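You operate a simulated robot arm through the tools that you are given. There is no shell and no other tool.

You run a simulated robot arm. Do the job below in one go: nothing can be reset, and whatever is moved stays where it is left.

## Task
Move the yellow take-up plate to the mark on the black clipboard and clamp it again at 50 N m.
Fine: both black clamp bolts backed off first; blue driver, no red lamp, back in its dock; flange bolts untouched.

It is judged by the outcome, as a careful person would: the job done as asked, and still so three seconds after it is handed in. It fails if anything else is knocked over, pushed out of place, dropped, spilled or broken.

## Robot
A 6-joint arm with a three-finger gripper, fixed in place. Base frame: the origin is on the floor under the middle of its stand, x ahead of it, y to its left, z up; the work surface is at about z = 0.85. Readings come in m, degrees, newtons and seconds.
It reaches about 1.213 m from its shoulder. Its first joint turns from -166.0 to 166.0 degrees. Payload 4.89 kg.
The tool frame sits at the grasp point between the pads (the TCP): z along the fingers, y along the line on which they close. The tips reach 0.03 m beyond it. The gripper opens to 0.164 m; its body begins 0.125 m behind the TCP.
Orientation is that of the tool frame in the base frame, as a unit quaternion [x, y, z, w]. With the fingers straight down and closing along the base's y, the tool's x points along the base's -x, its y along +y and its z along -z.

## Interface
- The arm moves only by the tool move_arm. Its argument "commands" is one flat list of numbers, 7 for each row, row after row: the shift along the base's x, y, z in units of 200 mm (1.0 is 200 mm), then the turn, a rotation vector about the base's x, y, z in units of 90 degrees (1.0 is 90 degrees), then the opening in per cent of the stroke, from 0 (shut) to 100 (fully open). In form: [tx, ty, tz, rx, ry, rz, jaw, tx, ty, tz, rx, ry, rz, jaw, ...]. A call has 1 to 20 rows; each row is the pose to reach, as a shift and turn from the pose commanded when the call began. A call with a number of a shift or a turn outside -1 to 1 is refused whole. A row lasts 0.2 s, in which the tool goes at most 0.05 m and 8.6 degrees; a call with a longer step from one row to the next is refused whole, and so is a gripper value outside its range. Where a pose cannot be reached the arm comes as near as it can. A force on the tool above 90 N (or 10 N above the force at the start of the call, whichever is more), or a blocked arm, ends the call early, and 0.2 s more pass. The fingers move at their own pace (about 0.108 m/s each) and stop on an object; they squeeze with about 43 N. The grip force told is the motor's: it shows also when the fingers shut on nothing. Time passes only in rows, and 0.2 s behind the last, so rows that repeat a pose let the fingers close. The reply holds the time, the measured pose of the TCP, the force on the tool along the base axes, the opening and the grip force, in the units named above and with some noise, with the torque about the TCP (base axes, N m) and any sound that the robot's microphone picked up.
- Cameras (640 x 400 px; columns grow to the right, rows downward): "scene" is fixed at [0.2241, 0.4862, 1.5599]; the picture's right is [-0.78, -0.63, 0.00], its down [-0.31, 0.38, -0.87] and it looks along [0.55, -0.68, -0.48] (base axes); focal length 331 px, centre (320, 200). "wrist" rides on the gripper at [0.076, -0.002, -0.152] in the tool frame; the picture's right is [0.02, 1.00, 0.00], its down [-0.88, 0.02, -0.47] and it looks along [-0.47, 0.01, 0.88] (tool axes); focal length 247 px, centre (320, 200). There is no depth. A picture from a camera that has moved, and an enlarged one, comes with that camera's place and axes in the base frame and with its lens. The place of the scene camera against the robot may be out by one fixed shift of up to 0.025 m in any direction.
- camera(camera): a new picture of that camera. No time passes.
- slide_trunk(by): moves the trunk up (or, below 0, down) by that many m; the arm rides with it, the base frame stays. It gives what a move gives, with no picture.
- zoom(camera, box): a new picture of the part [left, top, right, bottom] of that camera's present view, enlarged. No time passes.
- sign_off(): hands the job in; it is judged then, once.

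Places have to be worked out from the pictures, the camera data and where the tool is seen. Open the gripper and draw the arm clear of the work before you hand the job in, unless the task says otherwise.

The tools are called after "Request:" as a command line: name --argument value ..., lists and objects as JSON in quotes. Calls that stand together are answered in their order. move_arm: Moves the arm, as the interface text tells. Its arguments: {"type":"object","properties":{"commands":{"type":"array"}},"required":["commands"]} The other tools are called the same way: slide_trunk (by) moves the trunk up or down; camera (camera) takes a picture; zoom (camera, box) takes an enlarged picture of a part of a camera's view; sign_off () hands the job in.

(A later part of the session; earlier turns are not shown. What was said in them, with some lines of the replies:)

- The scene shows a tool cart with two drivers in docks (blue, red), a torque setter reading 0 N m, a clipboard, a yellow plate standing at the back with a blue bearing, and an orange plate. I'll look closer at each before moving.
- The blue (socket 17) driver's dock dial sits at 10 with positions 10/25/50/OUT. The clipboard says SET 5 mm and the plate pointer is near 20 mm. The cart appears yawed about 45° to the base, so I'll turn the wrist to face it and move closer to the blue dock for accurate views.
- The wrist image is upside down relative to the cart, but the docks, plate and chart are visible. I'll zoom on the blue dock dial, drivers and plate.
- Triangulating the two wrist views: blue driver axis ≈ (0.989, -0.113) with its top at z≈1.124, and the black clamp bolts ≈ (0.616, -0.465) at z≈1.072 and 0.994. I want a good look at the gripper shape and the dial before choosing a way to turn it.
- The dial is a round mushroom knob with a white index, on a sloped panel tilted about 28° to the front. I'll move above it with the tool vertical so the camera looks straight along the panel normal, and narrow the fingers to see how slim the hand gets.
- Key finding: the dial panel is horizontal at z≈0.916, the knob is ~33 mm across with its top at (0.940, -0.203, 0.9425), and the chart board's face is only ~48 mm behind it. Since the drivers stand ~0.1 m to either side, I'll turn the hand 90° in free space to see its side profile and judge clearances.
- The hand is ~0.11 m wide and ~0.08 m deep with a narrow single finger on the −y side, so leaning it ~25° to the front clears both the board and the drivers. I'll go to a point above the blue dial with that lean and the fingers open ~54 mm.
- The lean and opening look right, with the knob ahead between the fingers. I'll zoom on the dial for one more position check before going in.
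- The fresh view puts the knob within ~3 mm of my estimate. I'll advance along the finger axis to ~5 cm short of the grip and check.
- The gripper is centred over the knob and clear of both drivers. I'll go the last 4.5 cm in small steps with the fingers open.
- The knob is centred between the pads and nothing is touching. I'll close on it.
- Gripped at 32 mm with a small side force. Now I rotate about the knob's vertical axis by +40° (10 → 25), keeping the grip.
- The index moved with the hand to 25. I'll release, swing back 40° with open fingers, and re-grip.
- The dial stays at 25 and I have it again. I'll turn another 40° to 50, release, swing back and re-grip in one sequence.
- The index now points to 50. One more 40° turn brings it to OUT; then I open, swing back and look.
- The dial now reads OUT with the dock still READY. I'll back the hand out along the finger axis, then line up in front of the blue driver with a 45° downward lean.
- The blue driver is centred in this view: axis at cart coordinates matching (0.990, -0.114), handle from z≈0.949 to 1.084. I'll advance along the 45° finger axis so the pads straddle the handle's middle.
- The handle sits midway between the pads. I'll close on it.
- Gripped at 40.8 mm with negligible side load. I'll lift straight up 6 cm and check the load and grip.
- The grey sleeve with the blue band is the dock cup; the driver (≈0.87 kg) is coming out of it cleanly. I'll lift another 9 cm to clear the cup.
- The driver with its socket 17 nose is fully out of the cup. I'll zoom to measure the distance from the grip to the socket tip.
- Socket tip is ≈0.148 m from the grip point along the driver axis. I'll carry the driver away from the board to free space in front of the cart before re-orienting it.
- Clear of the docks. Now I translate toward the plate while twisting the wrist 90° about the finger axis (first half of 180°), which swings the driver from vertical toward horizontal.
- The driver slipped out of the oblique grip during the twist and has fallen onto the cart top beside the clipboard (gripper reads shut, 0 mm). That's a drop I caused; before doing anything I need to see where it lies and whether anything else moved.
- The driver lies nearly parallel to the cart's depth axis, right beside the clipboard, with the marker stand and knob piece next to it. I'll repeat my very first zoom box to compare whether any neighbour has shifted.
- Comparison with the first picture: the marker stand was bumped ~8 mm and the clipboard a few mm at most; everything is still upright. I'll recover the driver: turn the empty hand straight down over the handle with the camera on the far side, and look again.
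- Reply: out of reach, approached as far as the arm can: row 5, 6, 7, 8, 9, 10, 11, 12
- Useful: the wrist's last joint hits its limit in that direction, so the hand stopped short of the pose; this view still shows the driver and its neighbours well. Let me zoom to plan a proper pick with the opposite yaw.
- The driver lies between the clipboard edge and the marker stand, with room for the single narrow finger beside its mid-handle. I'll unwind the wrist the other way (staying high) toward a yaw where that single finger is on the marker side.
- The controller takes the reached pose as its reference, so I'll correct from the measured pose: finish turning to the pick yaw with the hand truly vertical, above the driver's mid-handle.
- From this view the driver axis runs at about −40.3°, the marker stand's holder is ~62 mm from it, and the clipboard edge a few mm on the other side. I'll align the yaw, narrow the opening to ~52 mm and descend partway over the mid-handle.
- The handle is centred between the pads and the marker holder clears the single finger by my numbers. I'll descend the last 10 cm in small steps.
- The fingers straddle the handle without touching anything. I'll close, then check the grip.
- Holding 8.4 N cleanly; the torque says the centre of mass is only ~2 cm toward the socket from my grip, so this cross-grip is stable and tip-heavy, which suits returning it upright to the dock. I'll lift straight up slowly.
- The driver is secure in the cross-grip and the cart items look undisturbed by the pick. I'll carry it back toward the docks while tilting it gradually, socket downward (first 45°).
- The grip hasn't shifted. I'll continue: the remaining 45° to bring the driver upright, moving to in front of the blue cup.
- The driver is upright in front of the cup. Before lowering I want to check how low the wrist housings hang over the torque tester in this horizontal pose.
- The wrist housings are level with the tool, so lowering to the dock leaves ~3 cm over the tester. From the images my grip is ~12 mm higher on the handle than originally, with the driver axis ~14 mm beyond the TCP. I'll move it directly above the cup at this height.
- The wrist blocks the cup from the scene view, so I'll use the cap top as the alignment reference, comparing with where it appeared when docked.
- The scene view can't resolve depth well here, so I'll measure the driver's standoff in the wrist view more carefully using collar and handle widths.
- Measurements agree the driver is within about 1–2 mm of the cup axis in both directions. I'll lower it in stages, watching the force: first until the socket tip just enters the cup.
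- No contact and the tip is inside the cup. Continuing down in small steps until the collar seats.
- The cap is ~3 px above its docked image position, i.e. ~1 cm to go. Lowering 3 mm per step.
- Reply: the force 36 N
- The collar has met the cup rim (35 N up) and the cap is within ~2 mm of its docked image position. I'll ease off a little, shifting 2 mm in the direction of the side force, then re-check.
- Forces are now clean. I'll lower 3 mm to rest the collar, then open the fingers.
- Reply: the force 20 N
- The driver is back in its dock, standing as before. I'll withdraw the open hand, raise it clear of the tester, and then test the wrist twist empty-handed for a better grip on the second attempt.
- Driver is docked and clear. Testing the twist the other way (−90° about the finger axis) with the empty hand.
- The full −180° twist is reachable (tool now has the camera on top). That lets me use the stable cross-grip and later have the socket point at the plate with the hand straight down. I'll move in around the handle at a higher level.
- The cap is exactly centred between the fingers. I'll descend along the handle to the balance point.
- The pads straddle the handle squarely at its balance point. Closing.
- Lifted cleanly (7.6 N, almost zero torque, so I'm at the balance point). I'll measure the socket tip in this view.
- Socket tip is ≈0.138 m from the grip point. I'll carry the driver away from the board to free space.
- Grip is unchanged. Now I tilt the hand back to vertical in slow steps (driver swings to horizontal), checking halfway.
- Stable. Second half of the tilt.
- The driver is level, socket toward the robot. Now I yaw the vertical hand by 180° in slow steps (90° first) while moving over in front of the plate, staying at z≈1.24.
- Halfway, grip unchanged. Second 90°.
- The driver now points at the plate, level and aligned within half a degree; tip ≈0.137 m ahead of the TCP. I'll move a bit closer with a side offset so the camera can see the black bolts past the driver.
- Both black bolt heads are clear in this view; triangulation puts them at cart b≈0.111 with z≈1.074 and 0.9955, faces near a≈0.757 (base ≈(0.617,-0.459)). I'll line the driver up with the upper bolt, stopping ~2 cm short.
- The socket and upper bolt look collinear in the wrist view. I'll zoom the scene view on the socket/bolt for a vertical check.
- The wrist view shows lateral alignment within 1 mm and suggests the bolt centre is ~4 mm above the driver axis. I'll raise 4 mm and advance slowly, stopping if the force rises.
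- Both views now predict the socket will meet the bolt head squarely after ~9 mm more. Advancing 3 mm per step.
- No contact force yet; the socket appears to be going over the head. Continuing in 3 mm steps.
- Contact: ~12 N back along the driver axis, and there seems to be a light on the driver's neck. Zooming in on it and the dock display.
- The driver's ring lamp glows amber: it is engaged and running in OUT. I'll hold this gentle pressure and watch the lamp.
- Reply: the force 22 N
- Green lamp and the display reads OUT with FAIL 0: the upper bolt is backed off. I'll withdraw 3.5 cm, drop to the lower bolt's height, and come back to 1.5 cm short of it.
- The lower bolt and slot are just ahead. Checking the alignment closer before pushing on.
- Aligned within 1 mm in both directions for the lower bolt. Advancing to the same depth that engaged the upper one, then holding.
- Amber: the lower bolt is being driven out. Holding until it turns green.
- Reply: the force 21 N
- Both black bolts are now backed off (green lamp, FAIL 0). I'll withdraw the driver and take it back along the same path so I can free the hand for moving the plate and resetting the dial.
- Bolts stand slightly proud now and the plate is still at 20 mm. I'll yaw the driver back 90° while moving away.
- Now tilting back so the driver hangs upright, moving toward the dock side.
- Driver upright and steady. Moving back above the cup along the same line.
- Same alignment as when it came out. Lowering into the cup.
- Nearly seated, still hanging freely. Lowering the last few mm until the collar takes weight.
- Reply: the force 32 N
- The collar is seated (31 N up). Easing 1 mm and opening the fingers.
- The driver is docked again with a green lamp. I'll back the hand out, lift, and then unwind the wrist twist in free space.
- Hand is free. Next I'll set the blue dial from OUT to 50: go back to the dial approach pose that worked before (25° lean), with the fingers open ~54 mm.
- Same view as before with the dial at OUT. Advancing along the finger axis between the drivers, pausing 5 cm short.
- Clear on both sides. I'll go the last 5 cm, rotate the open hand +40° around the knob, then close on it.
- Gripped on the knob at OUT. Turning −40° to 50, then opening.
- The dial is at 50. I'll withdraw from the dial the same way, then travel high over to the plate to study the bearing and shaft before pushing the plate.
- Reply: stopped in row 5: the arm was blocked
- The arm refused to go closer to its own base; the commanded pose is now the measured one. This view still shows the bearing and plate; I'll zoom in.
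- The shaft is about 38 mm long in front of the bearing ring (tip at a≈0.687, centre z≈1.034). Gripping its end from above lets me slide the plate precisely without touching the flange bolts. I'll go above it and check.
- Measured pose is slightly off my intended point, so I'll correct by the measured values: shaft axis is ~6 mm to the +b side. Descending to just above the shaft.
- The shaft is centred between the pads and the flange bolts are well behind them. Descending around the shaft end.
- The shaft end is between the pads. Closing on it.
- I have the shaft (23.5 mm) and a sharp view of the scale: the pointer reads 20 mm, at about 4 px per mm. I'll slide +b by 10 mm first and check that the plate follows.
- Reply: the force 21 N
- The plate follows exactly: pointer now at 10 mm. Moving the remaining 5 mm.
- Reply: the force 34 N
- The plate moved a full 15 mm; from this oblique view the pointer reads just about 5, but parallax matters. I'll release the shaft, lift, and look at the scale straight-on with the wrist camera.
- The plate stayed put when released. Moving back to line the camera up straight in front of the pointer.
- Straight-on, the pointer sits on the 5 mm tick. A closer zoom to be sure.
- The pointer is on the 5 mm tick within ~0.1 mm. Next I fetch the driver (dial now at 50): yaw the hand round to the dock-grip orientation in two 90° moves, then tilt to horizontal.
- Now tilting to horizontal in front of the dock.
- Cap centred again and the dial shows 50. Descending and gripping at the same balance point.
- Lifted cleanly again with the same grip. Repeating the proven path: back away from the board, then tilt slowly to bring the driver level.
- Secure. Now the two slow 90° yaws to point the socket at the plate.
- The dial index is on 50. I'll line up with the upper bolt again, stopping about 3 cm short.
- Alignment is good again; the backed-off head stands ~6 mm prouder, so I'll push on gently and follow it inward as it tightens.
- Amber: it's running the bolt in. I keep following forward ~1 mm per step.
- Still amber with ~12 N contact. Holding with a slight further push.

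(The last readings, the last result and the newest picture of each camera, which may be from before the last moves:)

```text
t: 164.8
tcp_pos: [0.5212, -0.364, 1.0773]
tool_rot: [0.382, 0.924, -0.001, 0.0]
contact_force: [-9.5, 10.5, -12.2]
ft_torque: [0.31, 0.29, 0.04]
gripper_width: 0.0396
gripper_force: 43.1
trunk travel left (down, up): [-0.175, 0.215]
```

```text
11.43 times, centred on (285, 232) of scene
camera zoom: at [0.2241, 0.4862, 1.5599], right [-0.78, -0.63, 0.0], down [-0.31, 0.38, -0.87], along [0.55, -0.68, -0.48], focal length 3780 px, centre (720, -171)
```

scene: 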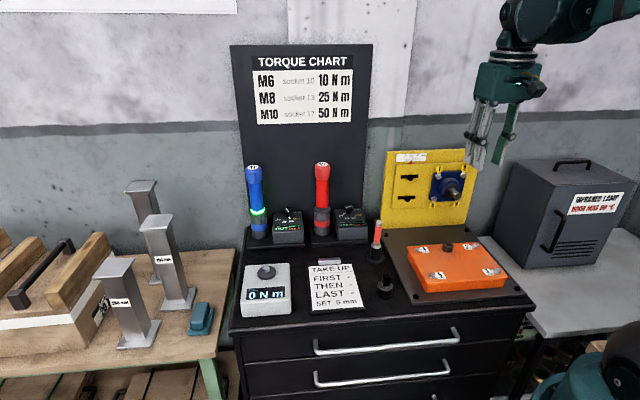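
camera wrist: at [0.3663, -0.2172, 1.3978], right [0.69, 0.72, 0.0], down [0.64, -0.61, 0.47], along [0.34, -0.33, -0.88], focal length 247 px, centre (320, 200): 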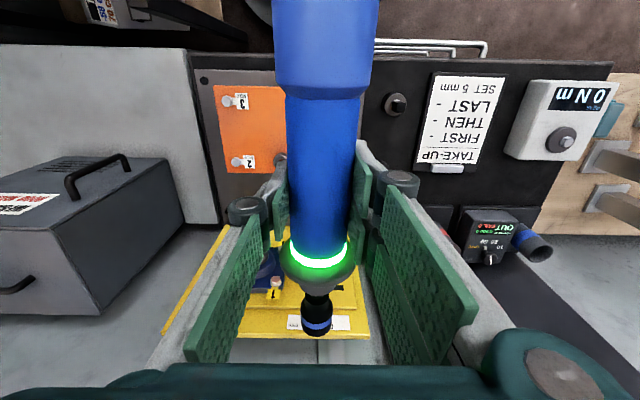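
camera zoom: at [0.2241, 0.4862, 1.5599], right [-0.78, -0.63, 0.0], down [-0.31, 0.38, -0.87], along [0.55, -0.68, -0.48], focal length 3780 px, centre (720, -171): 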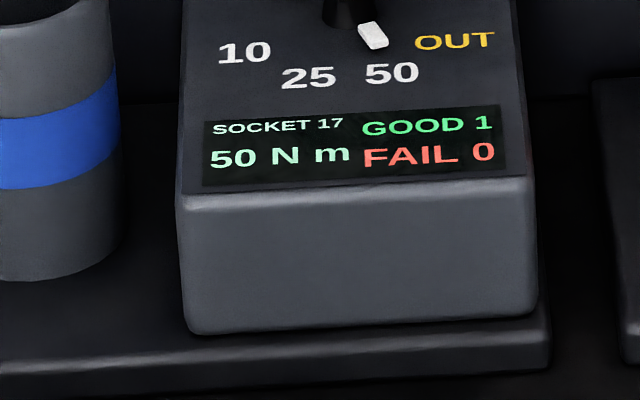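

Green, "50 N m, GOOD 1, FAIL 0". I'll check the pointer hasn't crept, then withdraw and go to the lower bolt.

Request:
zoom --camera "scene" --box '[398, 152, 422, 167]'

Request:
move_arm --commands '[-0.06, 0.06, 0, 0, 0, 0, 0, -0.12, 0.12, 0, 0, 0, 0, 0, -0.177, 0.177, 0, 0, 0, 0, 0, -0.177, 0.177, -0.14, 0, 0, 0, 0, -0.177, 0.177, -0.28, 0, 0, 0, 0, -0.177, 0.177, -0.3925, 0, 0, 0, 0, -0.177, 0.177, -0.3925, 0, 0, 0, 0]'

Request:
zoom --camera "wrist" --box '[280, 310, 360, 370]'

Request:
zoom --camera "scene" --box '[398, 152, 448, 220]'

```text
16.00 times, centred on (410, 160) of scene
camera zoom: at [0.2241, 0.4862, 1.5599], right [-0.78, -0.63, 0.0], down [-0.31, 0.38, -0.87], along [0.55, -0.68, -0.48], focal length 5292 px, centre (-1120, 848)
```

zoom: 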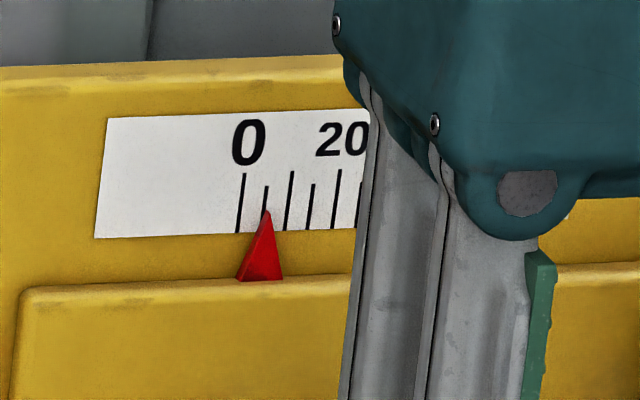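

```text
t: 166.4
tcp_pos: [0.4859, -0.3301, 0.9999]
tool_rot: [0.383, 0.924, -0.001, 0.0]
contact_force: [0.2, 0.0, -8.1]
ft_torque: [0.04, 0.06, 0.01]
gripper_width: 0.0397
gripper_force: 43.0
trunk travel left (down, up): [-0.175, 0.215]
```

```text
6.67 times, centred on (320, 340) of wrist
camera zoom: at [0.4315, -0.2774, 1.1524], right [0.69, 0.72, 0.0], down [0.64, -0.61, 0.47], along [0.34, -0.33, -0.88], focal length 1646 px, centre (320, -733)
```

zoom: 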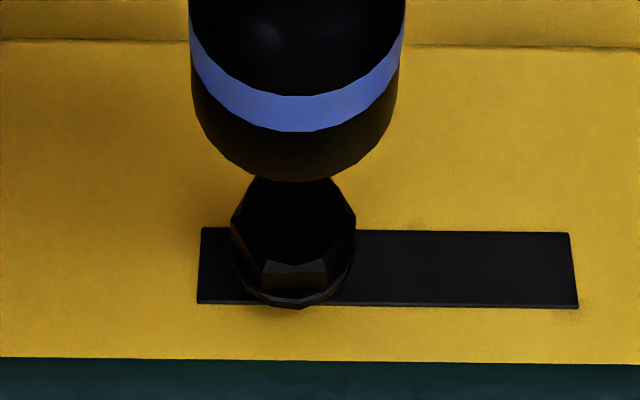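

```text
5.88 times, centred on (423, 186) of scene
camera zoom: at [0.2241, 0.4862, 1.5599], right [-0.78, -0.63, 0.0], down [-0.31, 0.38, -0.87], along [0.55, -0.68, -0.48], focal length 1945 px, centre (-286, 282)
```

zoom: 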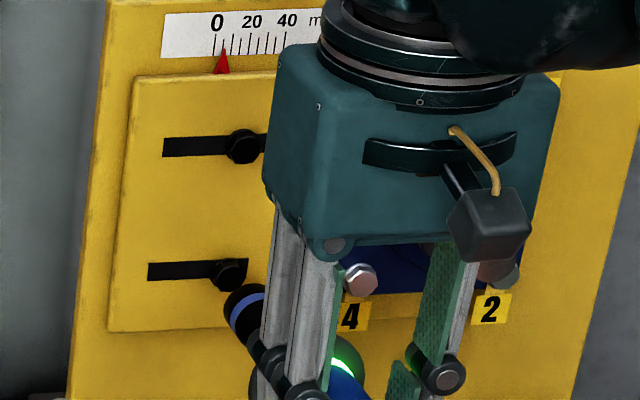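

Pointer unchanged at 5. The lower bolt is aligned too; same gentle advance.

Request:
move_arm --commands '[0.053, -0.053, -0.005, 0, 0, 0, 0, 0.1061, -0.1061, -0.005, 0, 0, 0, 0, 0.1202, -0.1202, -0.005, 0, 0, 0, 0, 0.1308, -0.1308, -0.005, 0, 0, 0, 0, 0.1414, -0.1414, -0.005, 0, 0, 0, 0, 0.15, -0.15, -0.005, 0, 0, 0, 0]'

Request:
zoom --camera "wrist" --box '[240, 200, 400, 340]'

```text
t: 167.8
tcp_pos: [0.5148, -0.3594, 0.9984]
tool_rot: [0.383, 0.924, -0.001, -0.001]
contact_force: [-6.1, 6.3, -7.9]
ft_torque: [-0.02, -0.04, 0.01]
gripper_width: 0.0395
gripper_force: 43.6
trunk travel left (down, up): [-0.175, 0.215]
```

```text
2.86 times, centred on (320, 270) of wrist
camera zoom: at [0.4605, -0.3067, 1.1521], right [0.69, 0.72, 0.0], down [0.64, -0.61, 0.47], along [0.34, -0.33, -0.88], focal length 706 px, centre (320, 0)
```

zoom: 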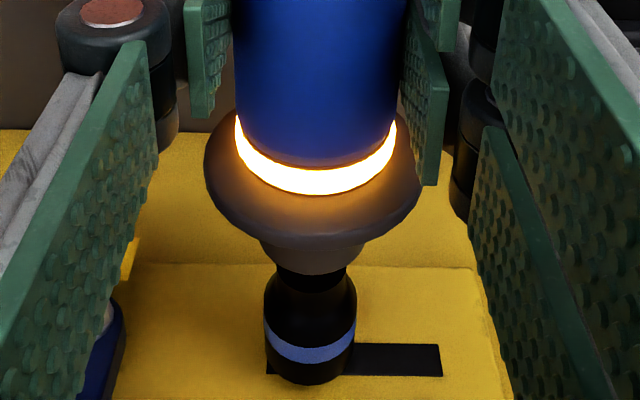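

Amber, running. Following it in the same way.

Request:
move_arm --commands '[0.0042, -0.0042, 0, 0, 0, 0, 0, 0.0085, -0.0085, 0, 0, 0, 0, 0, 0.0127, -0.0127, 0, 0, 0, 0, 0, 0.017, -0.017, 0, 0, 0, 0, 0, 0.0212, -0.0212, 0, 0, 0, 0, 0, 0.0247, -0.0247, 0, 0, 0, 0, 0, 0.0282, -0.0282, 0, 0, 0, 0, 0, 0.03, -0.03, 0, 0, 0, 0, 0, 0.03, -0.03, 0, 0, 0, 0, 0]'

Request:
zoom --camera "wrist" --box '[240, 200, 400, 340]'

Request:
zoom --camera "scene" --box '[260, 215, 310, 250]'

```text
t: 169.8
tcp_pos: [0.5228, -0.3653, 0.9994]
tool_rot: [0.383, 0.924, 0.0, 0.0]
contact_force: [-12.1, 11.3, -13.5]
ft_torque: [0.46, 0.47, -0.08]
gripper_width: 0.0397
gripper_force: 42.9
trunk travel left (down, up): [-0.175, 0.215]
```

```text
2.86 times, centred on (320, 270) of wrist
camera zoom: at [0.4668, -0.3127, 1.1524], right [0.69, 0.72, 0.0], down [0.64, -0.61, 0.47], along [0.34, -0.33, -0.88], focal length 706 px, centre (320, 0)
```

zoom: 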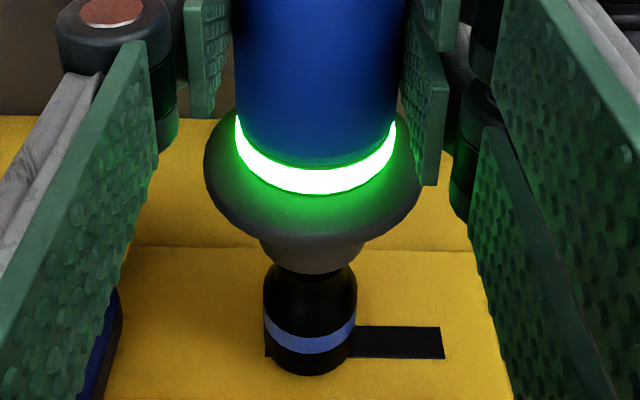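

```text
11.43 times, centred on (285, 232) of scene
camera zoom: at [0.2241, 0.4862, 1.5599], right [-0.78, -0.63, 0.0], down [-0.31, 0.38, -0.87], along [0.55, -0.68, -0.48], focal length 3780 px, centre (720, -171)
```

zoom: 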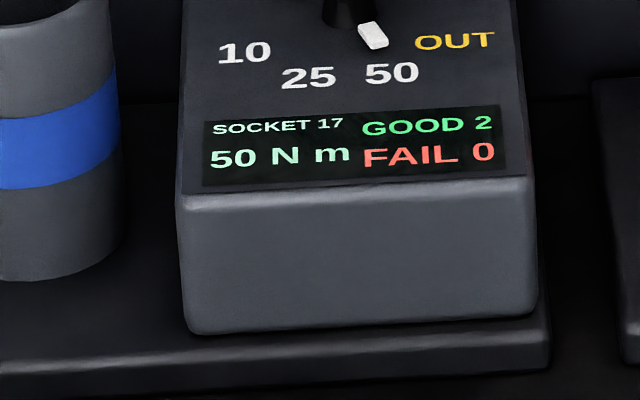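

"GOOD 2, FAIL 0, 50 N m": both clamp bolts are tightened. Withdrawing and checking the plate.

Request:
move_arm --commands '[-0.106, 0.106, 0, 0, 0, 0, 0, -0.212, 0.212, 0, 0, 0, 0, 0, -0.3, 0.29, 0.2, 0, 0, 0, 0, -0.38, 0.37, 0.4, 0, 0, 0, 0, -0.44, 0.42, 0.62, 0, 0, 0, 0, -0.4985, 0.4725, 0.84, 0, 0, 0, 0, -0.4985, 0.4725, 0.97, 0, 0, 0, 0]'

Request:
zoom --camera "scene" --box '[380, 140, 492, 230]'

Request:
zoom --camera "scene" --box '[398, 152, 422, 167]'

```text
t: 171.4
tcp_pos: [0.4216, -0.2705, 1.1947]
tool_rot: [0.383, 0.924, -0.002, 0.0]
contact_force: [-0.5, -0.3, -9.1]
ft_torque: [0.01, 0.01, -0.01]
gripper_width: 0.0397
gripper_force: 43.2
trunk travel left (down, up): [-0.175, 0.215]
```

```text
4.44 times, centred on (436, 185) of scene
camera zoom: at [0.2241, 0.4862, 1.5599], right [-0.78, -0.63, 0.0], down [-0.31, 0.38, -0.87], along [0.55, -0.68, -0.48], focal length 1470 px, centre (-196, 267)
```

zoom: 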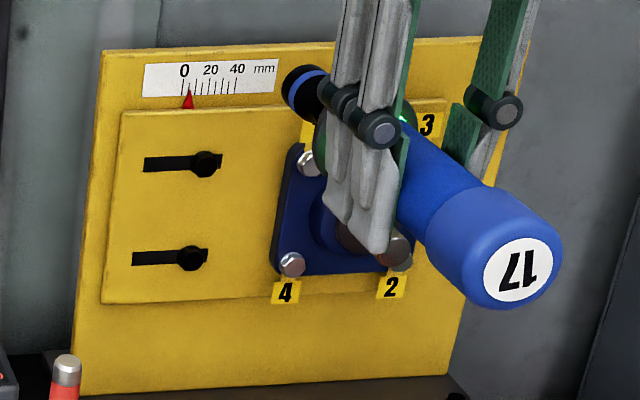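

```text
16.00 times, centred on (410, 160) of scene
camera zoom: at [0.2241, 0.4862, 1.5599], right [-0.78, -0.63, 0.0], down [-0.31, 0.38, -0.87], along [0.55, -0.68, -0.48], focal length 5292 px, centre (-1120, 848)
```

zoom: 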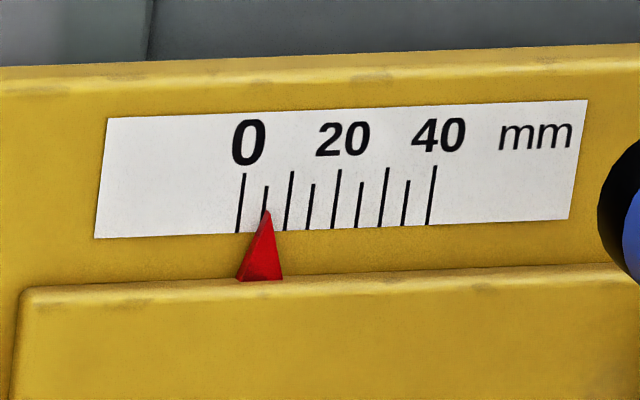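

The plate is still at 5 mm and clamped. Returning the driver along the same route: two 90° yaws.

Request:
move_arm --commands '[0.037, 0.037, 0.04, 0, 0, 0.0714, 0, 0.0739, 0.0739, 0.08, 0, 0, 0.1429, 0, 0.1109, 0.1109, 0.12, 0, 0, 0.2143, 0, 0.1479, 0.1479, 0.16, 0, 0, 0.2857, 0, 0.1848, 0.1848, 0.2, 0, 0, 0.3571, 0, 0.2218, 0.2218, 0.24, 0, 0, 0.4286, 0, 0.2588, 0.2588, 0.25, 0, 0, 0.5, 0, 0.2957, 0.2957, 0.25, 0, 0, 0.5714, 0, 0.3327, 0.3327, 0.25, 0, 0, 0.6429, 0, 0.3696, 0.3696, 0.25, 0, 0, 0.7143, 0, 0.4066, 0.4066, 0.25, 0, 0, 0.7857, 0, 0.4436, 0.4436, 0.25, 0, 0, 0.8571, 0, 0.4805, 0.4805, 0.25, 0, 0, 0.9286, 0, 0.5175, 0.5175, 0.25, 0, 0, 1.0, 0]'

Request:
move_arm --commands '[0.037, 0.037, 0, 0, 0, 0.0714, 0, 0.0739, 0.0739, 0, 0, 0, 0.1429, 0, 0.1109, 0.1109, 0, 0, 0, 0.2143, 0, 0.1479, 0.1479, 0, 0, 0, 0.2857, 0, 0.1848, 0.1848, 0, 0, 0, 0.3571, 0, 0.2218, 0.2218, 0, 0, 0, 0.4286, 0, 0.2588, 0.2588, 0, 0, 0, 0.5, 0, 0.2957, 0.2957, 0, 0, 0, 0.5714, 0, 0.3327, 0.3327, 0, 0, 0, 0.6429, 0, 0.3696, 0.3696, 0, 0, 0, 0.7143, 0, 0.4066, 0.4066, 0, 0, 0, 0.7857, 0, 0.4436, 0.4436, 0, 0, 0, 0.8571, 0, 0.4805, 0.4805, 0, 0, 0, 0.9286, 0, 0.5175, 0.5175, 0, 0, 0, 1.0, 0]'

Request:
camera --camera "wrist"

```text
t: 174.4
tcp_pos: [0.5258, -0.168, 1.2428]
tool_rot: [-0.383, 0.924, 0.0, 0.0]
contact_force: [0.4, -0.2, -7.6]
ft_torque: [0.03, -0.02, 0.03]
gripper_width: 0.0399
gripper_force: 42.7
trunk travel left (down, up): [-0.175, 0.215]
```

```text
t: 177.4
tcp_pos: [0.6293, -0.0637, 1.2423]
tool_rot: [0.924, -0.382, 0.0, -0.001]
contact_force: [-0.1, -0.2, -6.0]
ft_torque: [0.0, -0.08, -0.02]
gripper_width: 0.0397
gripper_force: 42.8
trunk travel left (down, up): [-0.175, 0.215]
```

```text
taken
camera wrist: at [0.6842, -0.1172, 1.3962], right [-0.69, -0.72, 0.0], down [-0.64, 0.61, 0.47], along [-0.34, 0.33, -0.88], focal length 247 px, centre (320, 200)
```

wrist: 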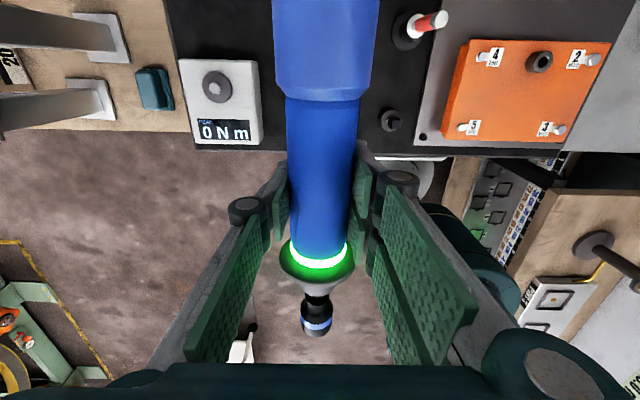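

Grip unchanged. Tilting the driver upright toward the dock.

Request:
move_arm --commands '[0.0602, 0.0509, -0.0136, -0.0505, -0.0505, 0, 0, 0.1204, 0.1019, -0.0271, -0.101, -0.101, 0, 0, 0.1805, 0.1528, -0.0407, -0.1515, -0.1515, 0, 0, 0.2407, 0.2037, -0.0543, -0.202, -0.202, 0, 0, 0.3009, 0.2546, -0.0679, -0.2525, -0.2525, 0, 0, 0.3611, 0.3056, -0.0814, -0.303, -0.303, 0, 0, 0.4213, 0.3565, -0.095, -0.3536, -0.3536, 0, 0, 0.4814, 0.4074, -0.1086, -0.4041, -0.4041, 0, 0, 0.5416, 0.4584, -0.1221, -0.4546, -0.4546, 0, 0, 0.6018, 0.5093, -0.1357, -0.5051, -0.5051, 0, 0, 0.662, 0.5602, -0.1493, -0.5556, -0.5556, 0, 0, 0.7221, 0.6111, -0.1629, -0.6061, -0.6061, 0, 0, 0.7823, 0.6621, -0.1764, -0.6566, -0.6566, 0, 0, 0.8425, 0.713, -0.19, -0.7071, -0.7071, 0, 0, 0.8425, 0.713, -0.19, -0.7071, -0.7071, 0, 0]'

Request:
camera --camera "wrist"

```text
t: 180.6
tcp_pos: [0.7985, 0.0782, 1.2036]
tool_rot: [0.653, -0.269, 0.654, 0.27]
contact_force: [0.4, 0.9, -8.6]
ft_torque: [-0.02, -0.05, -0.14]
gripper_width: 0.0399
gripper_force: 42.5
trunk travel left (down, up): [-0.175, 0.215]
```

```text
taken
camera wrist: at [0.692, 0.1875, 1.2812], right [-0.71, -0.71, 0.02], down [-0.35, 0.32, -0.88], along [0.62, -0.63, -0.47], focal length 247 px, centre (320, 200)
```

wrist: 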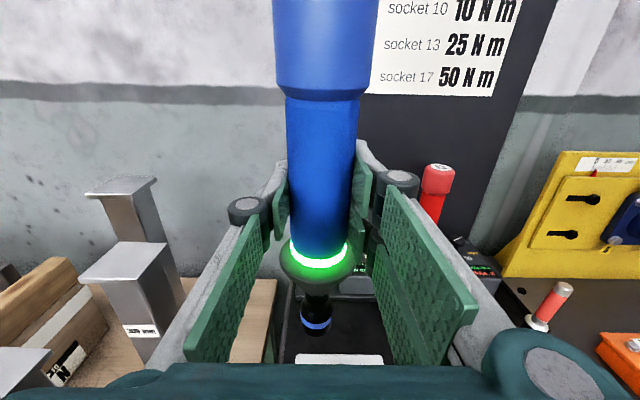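

Moving above the cup.

Request:
move_arm --commands '[0.15, -0.15, -0.03, 0, 0, 0, 0, 0.31, -0.31, -0.06, 0, 0, 0, 0, 0.47, -0.47, -0.09, 0, 0, 0, 0, 0.62, -0.62, -0.12, 0, 0, 0, 0, 0.76, -0.76, -0.15, 0, 0, 0, 0, 0.88, -0.88, -0.18, 0, 0, 0, 0, 0.9665, -0.967, -0.198, 0, 0, 0, 0, 0.9665, -0.967, -0.198, 0, 0, 0, 0]'

Request:
zoom --camera "wrist" --box '[256, 250, 384, 350]'

```text
t: 182.4
tcp_pos: [0.9912, -0.1147, 1.1652]
tool_rot: [0.653, -0.271, 0.653, 0.271]
contact_force: [-0.2, -1.5, -8.3]
ft_torque: [0.01, -0.04, -0.01]
gripper_width: 0.04
gripper_force: 42.8
trunk travel left (down, up): [-0.175, 0.215]
```

```text
4.00 times, centred on (320, 300) of wrist
camera zoom: at [0.8848, -0.006, 1.2422], right [-0.71, -0.71, 0.02], down [-0.35, 0.32, -0.88], along [0.62, -0.63, -0.47], focal length 988 px, centre (320, -200)
```

zoom: 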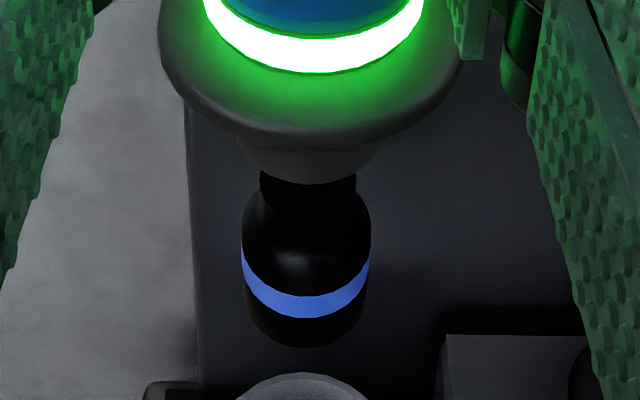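

Alignment matches the lift-out picture. Lowering into the cup in steps.

Request:
move_arm --commands '[0, 0, -0.15, 0, 0, 0, 0, 0, 0, -0.28, 0, 0, 0, 0, 0, 0, -0.38, 0, 0, 0, 0, 0, 0, -0.48, 0, 0, 0, 0, 0, 0, -0.58, 0, 0, 0, 0, 0, 0, -0.66, 0, 0, 0, 0]'

Request:
move_arm --commands '[0, 0, -0.02, 0, 0, 0, 0, 0, 0, -0.04, 0, 0, 0, 0, 0, 0, -0.06, 0, 0, 0, 0, 0, 0, -0.075, 0, 0, 0, 0]'

Request:
zoom --camera "scene" --box '[230, 150, 390, 250]'

```text
t: 183.8
tcp_pos: [0.9916, -0.115, 1.0326]
tool_rot: [0.654, -0.269, 0.654, 0.269]
contact_force: [-0.3, -0.4, -6.7]
ft_torque: [-0.01, 0.07, 0.07]
gripper_width: 0.0395
gripper_force: 43.4
trunk travel left (down, up): [-0.175, 0.215]
```

```text
t: 184.8
tcp_pos: [0.9909, -0.1144, 1.0177]
tool_rot: [0.653, -0.271, 0.654, 0.27]
contact_force: [-0.7, -0.5, -7.0]
ft_torque: [0.03, -0.03, -0.01]
gripper_width: 0.0398
gripper_force: 42.4
trunk travel left (down, up): [-0.175, 0.215]
```

```text
4.00 times, centred on (310, 200) of scene
camera zoom: at [0.2241, 0.4862, 1.5599], right [-0.78, -0.63, 0.0], down [-0.31, 0.38, -0.87], along [0.55, -0.68, -0.48], focal length 1323 px, centre (360, 200)
```

zoom: 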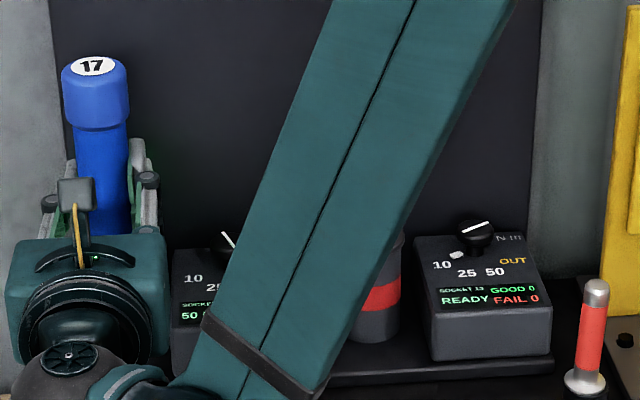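

Still hanging freely a few mm above seat. Final small steps down until the collar takes weight.

Request:
move_arm --commands '[0, 0, -0.007, 0, 0, 0, 0, 0, 0, -0.014, 0, 0, 0, 0, 0, 0, -0.02, 0, 0, 0, 0]'

```text
t: 185.6
tcp_pos: [0.991, -0.1139, 1.0145]
tool_rot: [0.653, -0.27, 0.654, 0.271]
contact_force: [3.9, 0.6, 10.4]
ft_torque: [-0.29, -0.36, 0.09]
gripper_width: 0.0399
gripper_force: 43.0
trunk travel left (down, up): [-0.175, 0.215]
```

The collar is bearing on the cup (10 N up). Opening the fingers gently.

Request:
move_arm --commands '[0, 0, 0, 0, 0, 0, 25, 0, 0, 0, 0, 0, 0, 40, 0, 0, 0, 0, 0, 0, 60, 0, 0, 0, 0, 0, 0, 60]'

Request:
camera --camera "wrist"

Request:
zoom --camera "scene" --box '[230, 150, 390, 250]'

```text
t: 186.6
tcp_pos: [0.992, -0.1157, 1.0136]
tool_rot: [0.654, -0.27, 0.654, 0.27]
contact_force: [0.2, 0.1, 0.4]
ft_torque: [0.01, -0.01, 0.0]
gripper_width: 0.0984
gripper_force: 0.0
trunk travel left (down, up): [-0.175, 0.215]
```

```text
taken
camera wrist: at [0.8847, -0.0064, 1.0917], right [-0.71, -0.71, 0.02], down [-0.35, 0.32, -0.88], along [0.62, -0.63, -0.47], focal length 247 px, centre (320, 200)
```

wrist: 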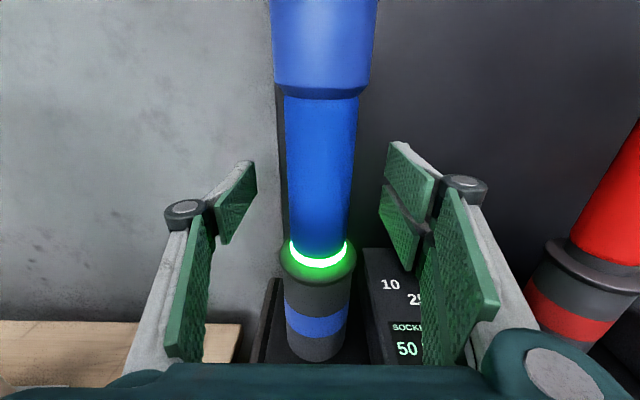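

```text
4.00 times, centred on (310, 200) of scene
camera zoom: at [0.2241, 0.4862, 1.5599], right [-0.78, -0.63, 0.0], down [-0.31, 0.38, -0.87], along [0.55, -0.68, -0.48], focal length 1323 px, centre (360, 200)
```

zoom: 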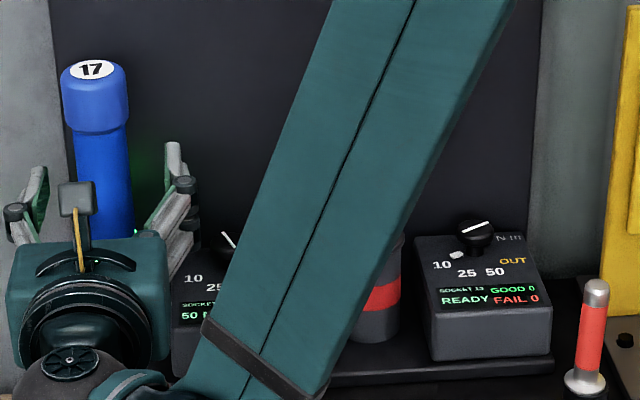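

Driver docked, green lamp, FAIL 0. Backing the hand out and up.

Request:
move_arm --commands '[-0.16, 0.16, 0, 0, 0, 0, 60, -0.32, 0.32, 0.02, 0, 0, 0, 60, -0.4, 0.4, 0.2, 0, 0, 0, 60, -0.45, 0.45, 0.4, 0, 0, 0, 60, -0.5, 0.5, 0.6, 0, 0, 0, 60, -0.62, 0.62, 0.7, 0, 0, 0, 60, -0.76, 0.76, 0.8, 0, 0, 0, 60, -0.9, 0.9, 0.9, 0, 0, 0, 60]'

Request:
move_arm --commands '[-0.0606, -0.0505, 0.0143, 0.0505, 0.0505, 0, 60, -0.1212, -0.101, 0.0286, 0.101, 0.101, 0, 60, -0.1818, -0.1515, 0.0429, 0.1515, 0.1515, 0, 60, -0.2424, -0.202, 0.0571, 0.202, 0.202, 0, 60, -0.303, -0.2525, 0.0714, 0.2525, 0.2525, 0, 60, -0.3636, -0.303, 0.0857, 0.303, 0.303, 0, 60, -0.4243, -0.3535, 0.1, 0.3536, 0.3536, 0, 60, -0.4849, -0.404, 0.1143, 0.4041, 0.4041, 0, 60, -0.5455, -0.4545, 0.1286, 0.4546, 0.4546, 0, 60, -0.6061, -0.505, 0.1429, 0.5051, 0.5051, 0, 60, -0.6667, -0.5555, 0.1571, 0.5556, 0.5556, 0, 60, -0.7273, -0.606, 0.1714, 0.6061, 0.6061, 0, 60, -0.7879, -0.6565, 0.1857, 0.6566, 0.6566, 0, 60, -0.8485, -0.707, 0.2, 0.7071, 0.7071, 0, 60]'

Request:
camera --camera "scene"

Request:
zoom --camera "scene" --box '[230, 220, 390, 320]'

Request:
zoom --camera "scene" --box '[360, 210, 540, 322]'

Request:
zoom --camera "scene" --box '[230, 150, 390, 250]'

```text
t: 188.4
tcp_pos: [0.813, 0.0645, 1.1936]
tool_rot: [0.654, -0.271, 0.653, 0.271]
contact_force: [0.9, 0.1, -0.9]
ft_torque: [-0.09, -0.06, -0.08]
gripper_width: 0.0987
gripper_force: 0.1
trunk travel left (down, up): [-0.175, 0.215]
```

```text
t: 191.4
tcp_pos: [0.6415, -0.0764, 1.2343]
tool_rot: [0.924, -0.383, 0.0, -0.001]
contact_force: [-0.3, 0.8, 0.1]
ft_torque: [-0.12, -0.13, 0.02]
gripper_width: 0.0983
gripper_force: 0.2
trunk travel left (down, up): [-0.175, 0.215]
```

```text
taken
```

scene: 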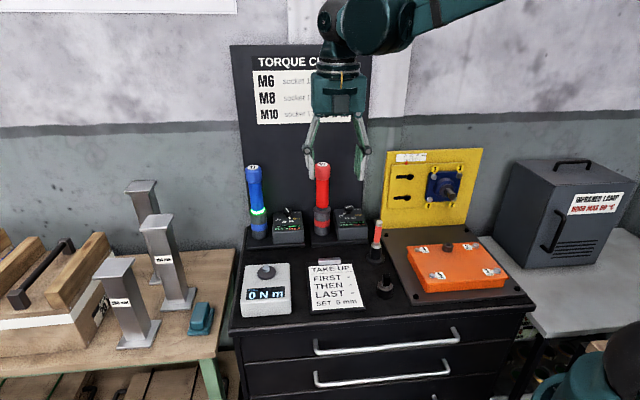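

```text
4.00 times, centred on (310, 270) of scene
camera zoom: at [0.2241, 0.4862, 1.5599], right [-0.78, -0.63, 0.0], down [-0.31, 0.38, -0.87], along [0.55, -0.68, -0.48], focal length 1323 px, centre (360, -80)
```

zoom: 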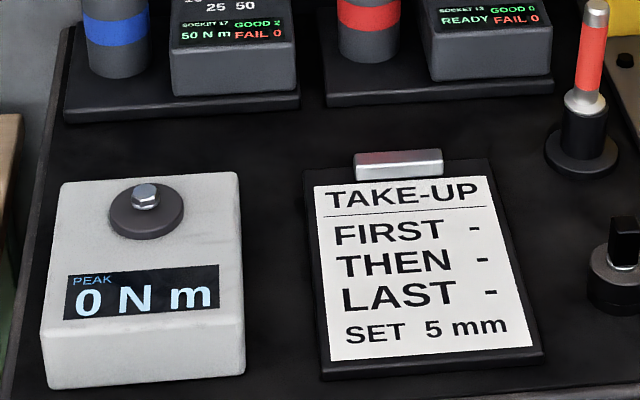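

```text
3.56 times, centred on (450, 266) of scene
camera zoom: at [0.2241, 0.4862, 1.5599], right [-0.78, -0.63, 0.0], down [-0.31, 0.38, -0.87], along [0.55, -0.68, -0.48], focal length 1176 px, centre (-142, -35)
```

zoom: 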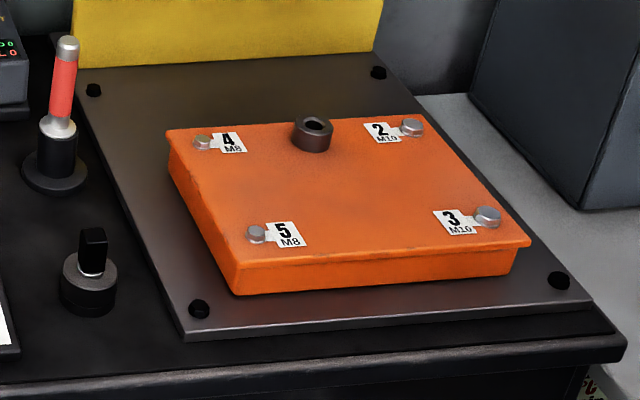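

```text
4.00 times, centred on (310, 200) of scene
camera zoom: at [0.2241, 0.4862, 1.5599], right [-0.78, -0.63, 0.0], down [-0.31, 0.38, -0.87], along [0.55, -0.68, -0.48], focal length 1323 px, centre (360, 200)
```

zoom: 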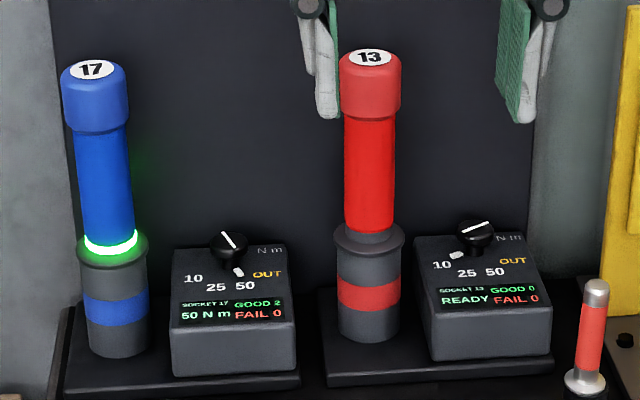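

Everything reads well: driver docked with green lamp, GOOD 2 / FAIL 0, dial at 50. The marker stand sits ~7 mm from where it started (from the earlier drop) but upright; I judge re-handling it riskier than leaving it. I'll draw the arm up and clear with the gripper open, then do a final check.

Request:
move_arm --commands '[-0.1, -0.08, 0.1, 0, 0, 0, 80, -0.25, -0.19, 0.22, 0, 0, 0, 100, -0.4, -0.31, 0.34, 0, 0, 0, 100, -0.53, -0.41, 0.44, 0, 0, 0, 100, -0.61, -0.467, 0.5, 0, 0, 0, 100, -0.61, -0.467, 0.5, 0, 0, 0, 100]'

Request:
camera --camera "scene"

Request:
zoom --camera "scene" --box '[360, 130, 520, 230]'

Request:
zoom --camera "scene" --box '[398, 152, 422, 167]'

Request:
zoom --camera "scene" --box '[230, 150, 330, 250]'

```text
t: 192.8
tcp_pos: [0.5182, -0.1691, 1.3342]
tool_rot: [0.924, -0.383, 0.001, -0.001]
contact_force: [-0.8, -0.2, 0.1]
ft_torque: [-0.04, -0.05, -0.01]
gripper_width: 0.1638
gripper_force: 0.1
trunk travel left (down, up): [-0.175, 0.215]
```

```text
taken
```

scene: 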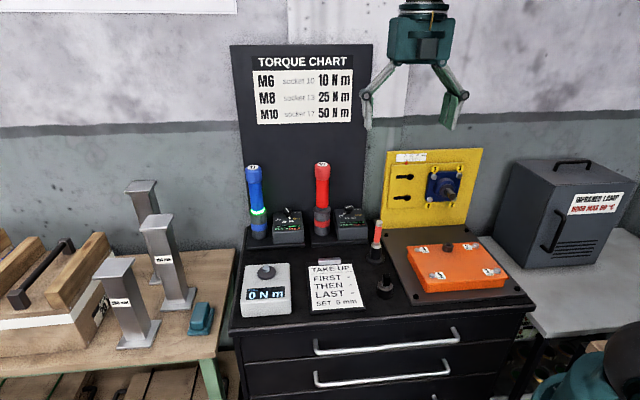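

```text
4.00 times, centred on (440, 180) of scene
camera zoom: at [0.2241, 0.4862, 1.5599], right [-0.78, -0.63, 0.0], down [-0.31, 0.38, -0.87], along [0.55, -0.68, -0.48], focal length 1323 px, centre (-160, 280)
```

zoom: 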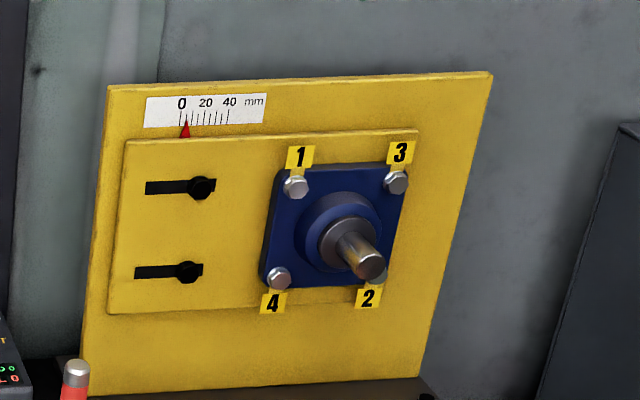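

```text
16.00 times, centred on (410, 160) of scene
camera zoom: at [0.2241, 0.4862, 1.5599], right [-0.78, -0.63, 0.0], down [-0.31, 0.38, -0.87], along [0.55, -0.68, -0.48], focal length 5292 px, centre (-1120, 848)
```

zoom: 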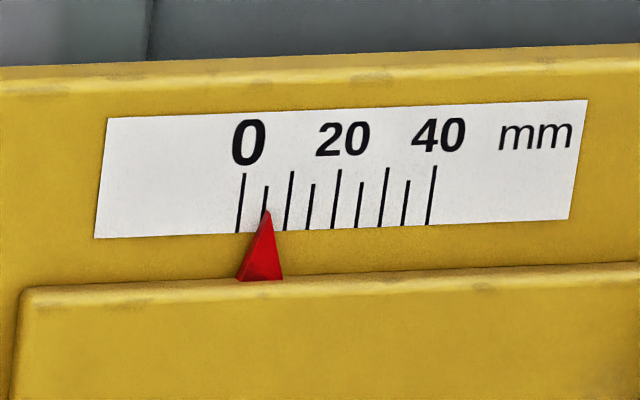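

```text
4.00 times, centred on (280, 200) of scene
camera zoom: at [0.2241, 0.4862, 1.5599], right [-0.78, -0.63, 0.0], down [-0.31, 0.38, -0.87], along [0.55, -0.68, -0.48], focal length 1323 px, centre (480, 200)
```

zoom: 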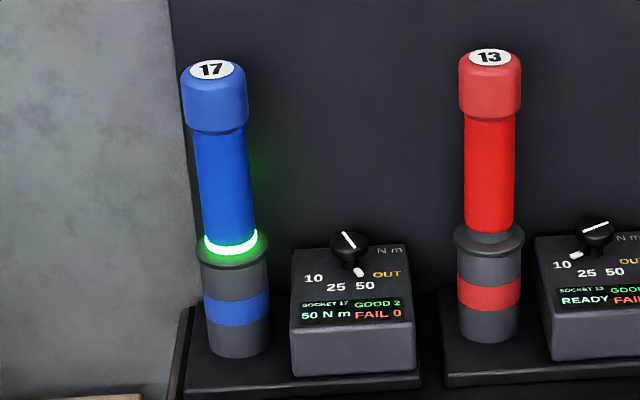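

The final view shows the plate at the 5 mm mark with both black clamp bolts driven home. The display reads 50 N m, GOOD 2, FAIL 0. The blue driver is upright in its dock with a green lamp, and the flange bolts were not touched. The arm is clear with the gripper open. One thing did go wrong: on the first attempt the driver slipped from my grip and fell onto the cart, nudging the marker stand about 7 mm and the clipboard a few mm. Both stayed upright and I left them there. I'm handing the job in now.

Request:
sign_off

```text
The job is handed in.
```

The yellow take-up plate is at the 5 mm mark and both black clamp bolts are tightened to 50 N m. However, I dropped the blue driver once along the way, which may count against the job.

- **Clamp bolts:** I backed off both in OUT before moving the plate, then tightened each one. The display reads 50 N m, GOOD 2, FAIL 0.
- **Plate position:** seen straight on before clamping, the pointer was on the 5 mm tick to within about 0.1 mm. It had not moved after clamping.
- **Driver:** the blue driver is back in its dock with a green lamp and showed no red lamp at any point. The dial is left at 50.
- **Flange bolts:** not touched. I moved the plate by gripping the end of the bearing shaft.

**The drop:** on my first attempt the driver slipped from my grip and fell onto the cart top. It bumped the marker stand about 7 mm and the clipboard a few millimetres. Both stayed upright. I left them there because handling them again seemed riskier than the small shift. I saw no damage, and the driver worked normally afterwards.
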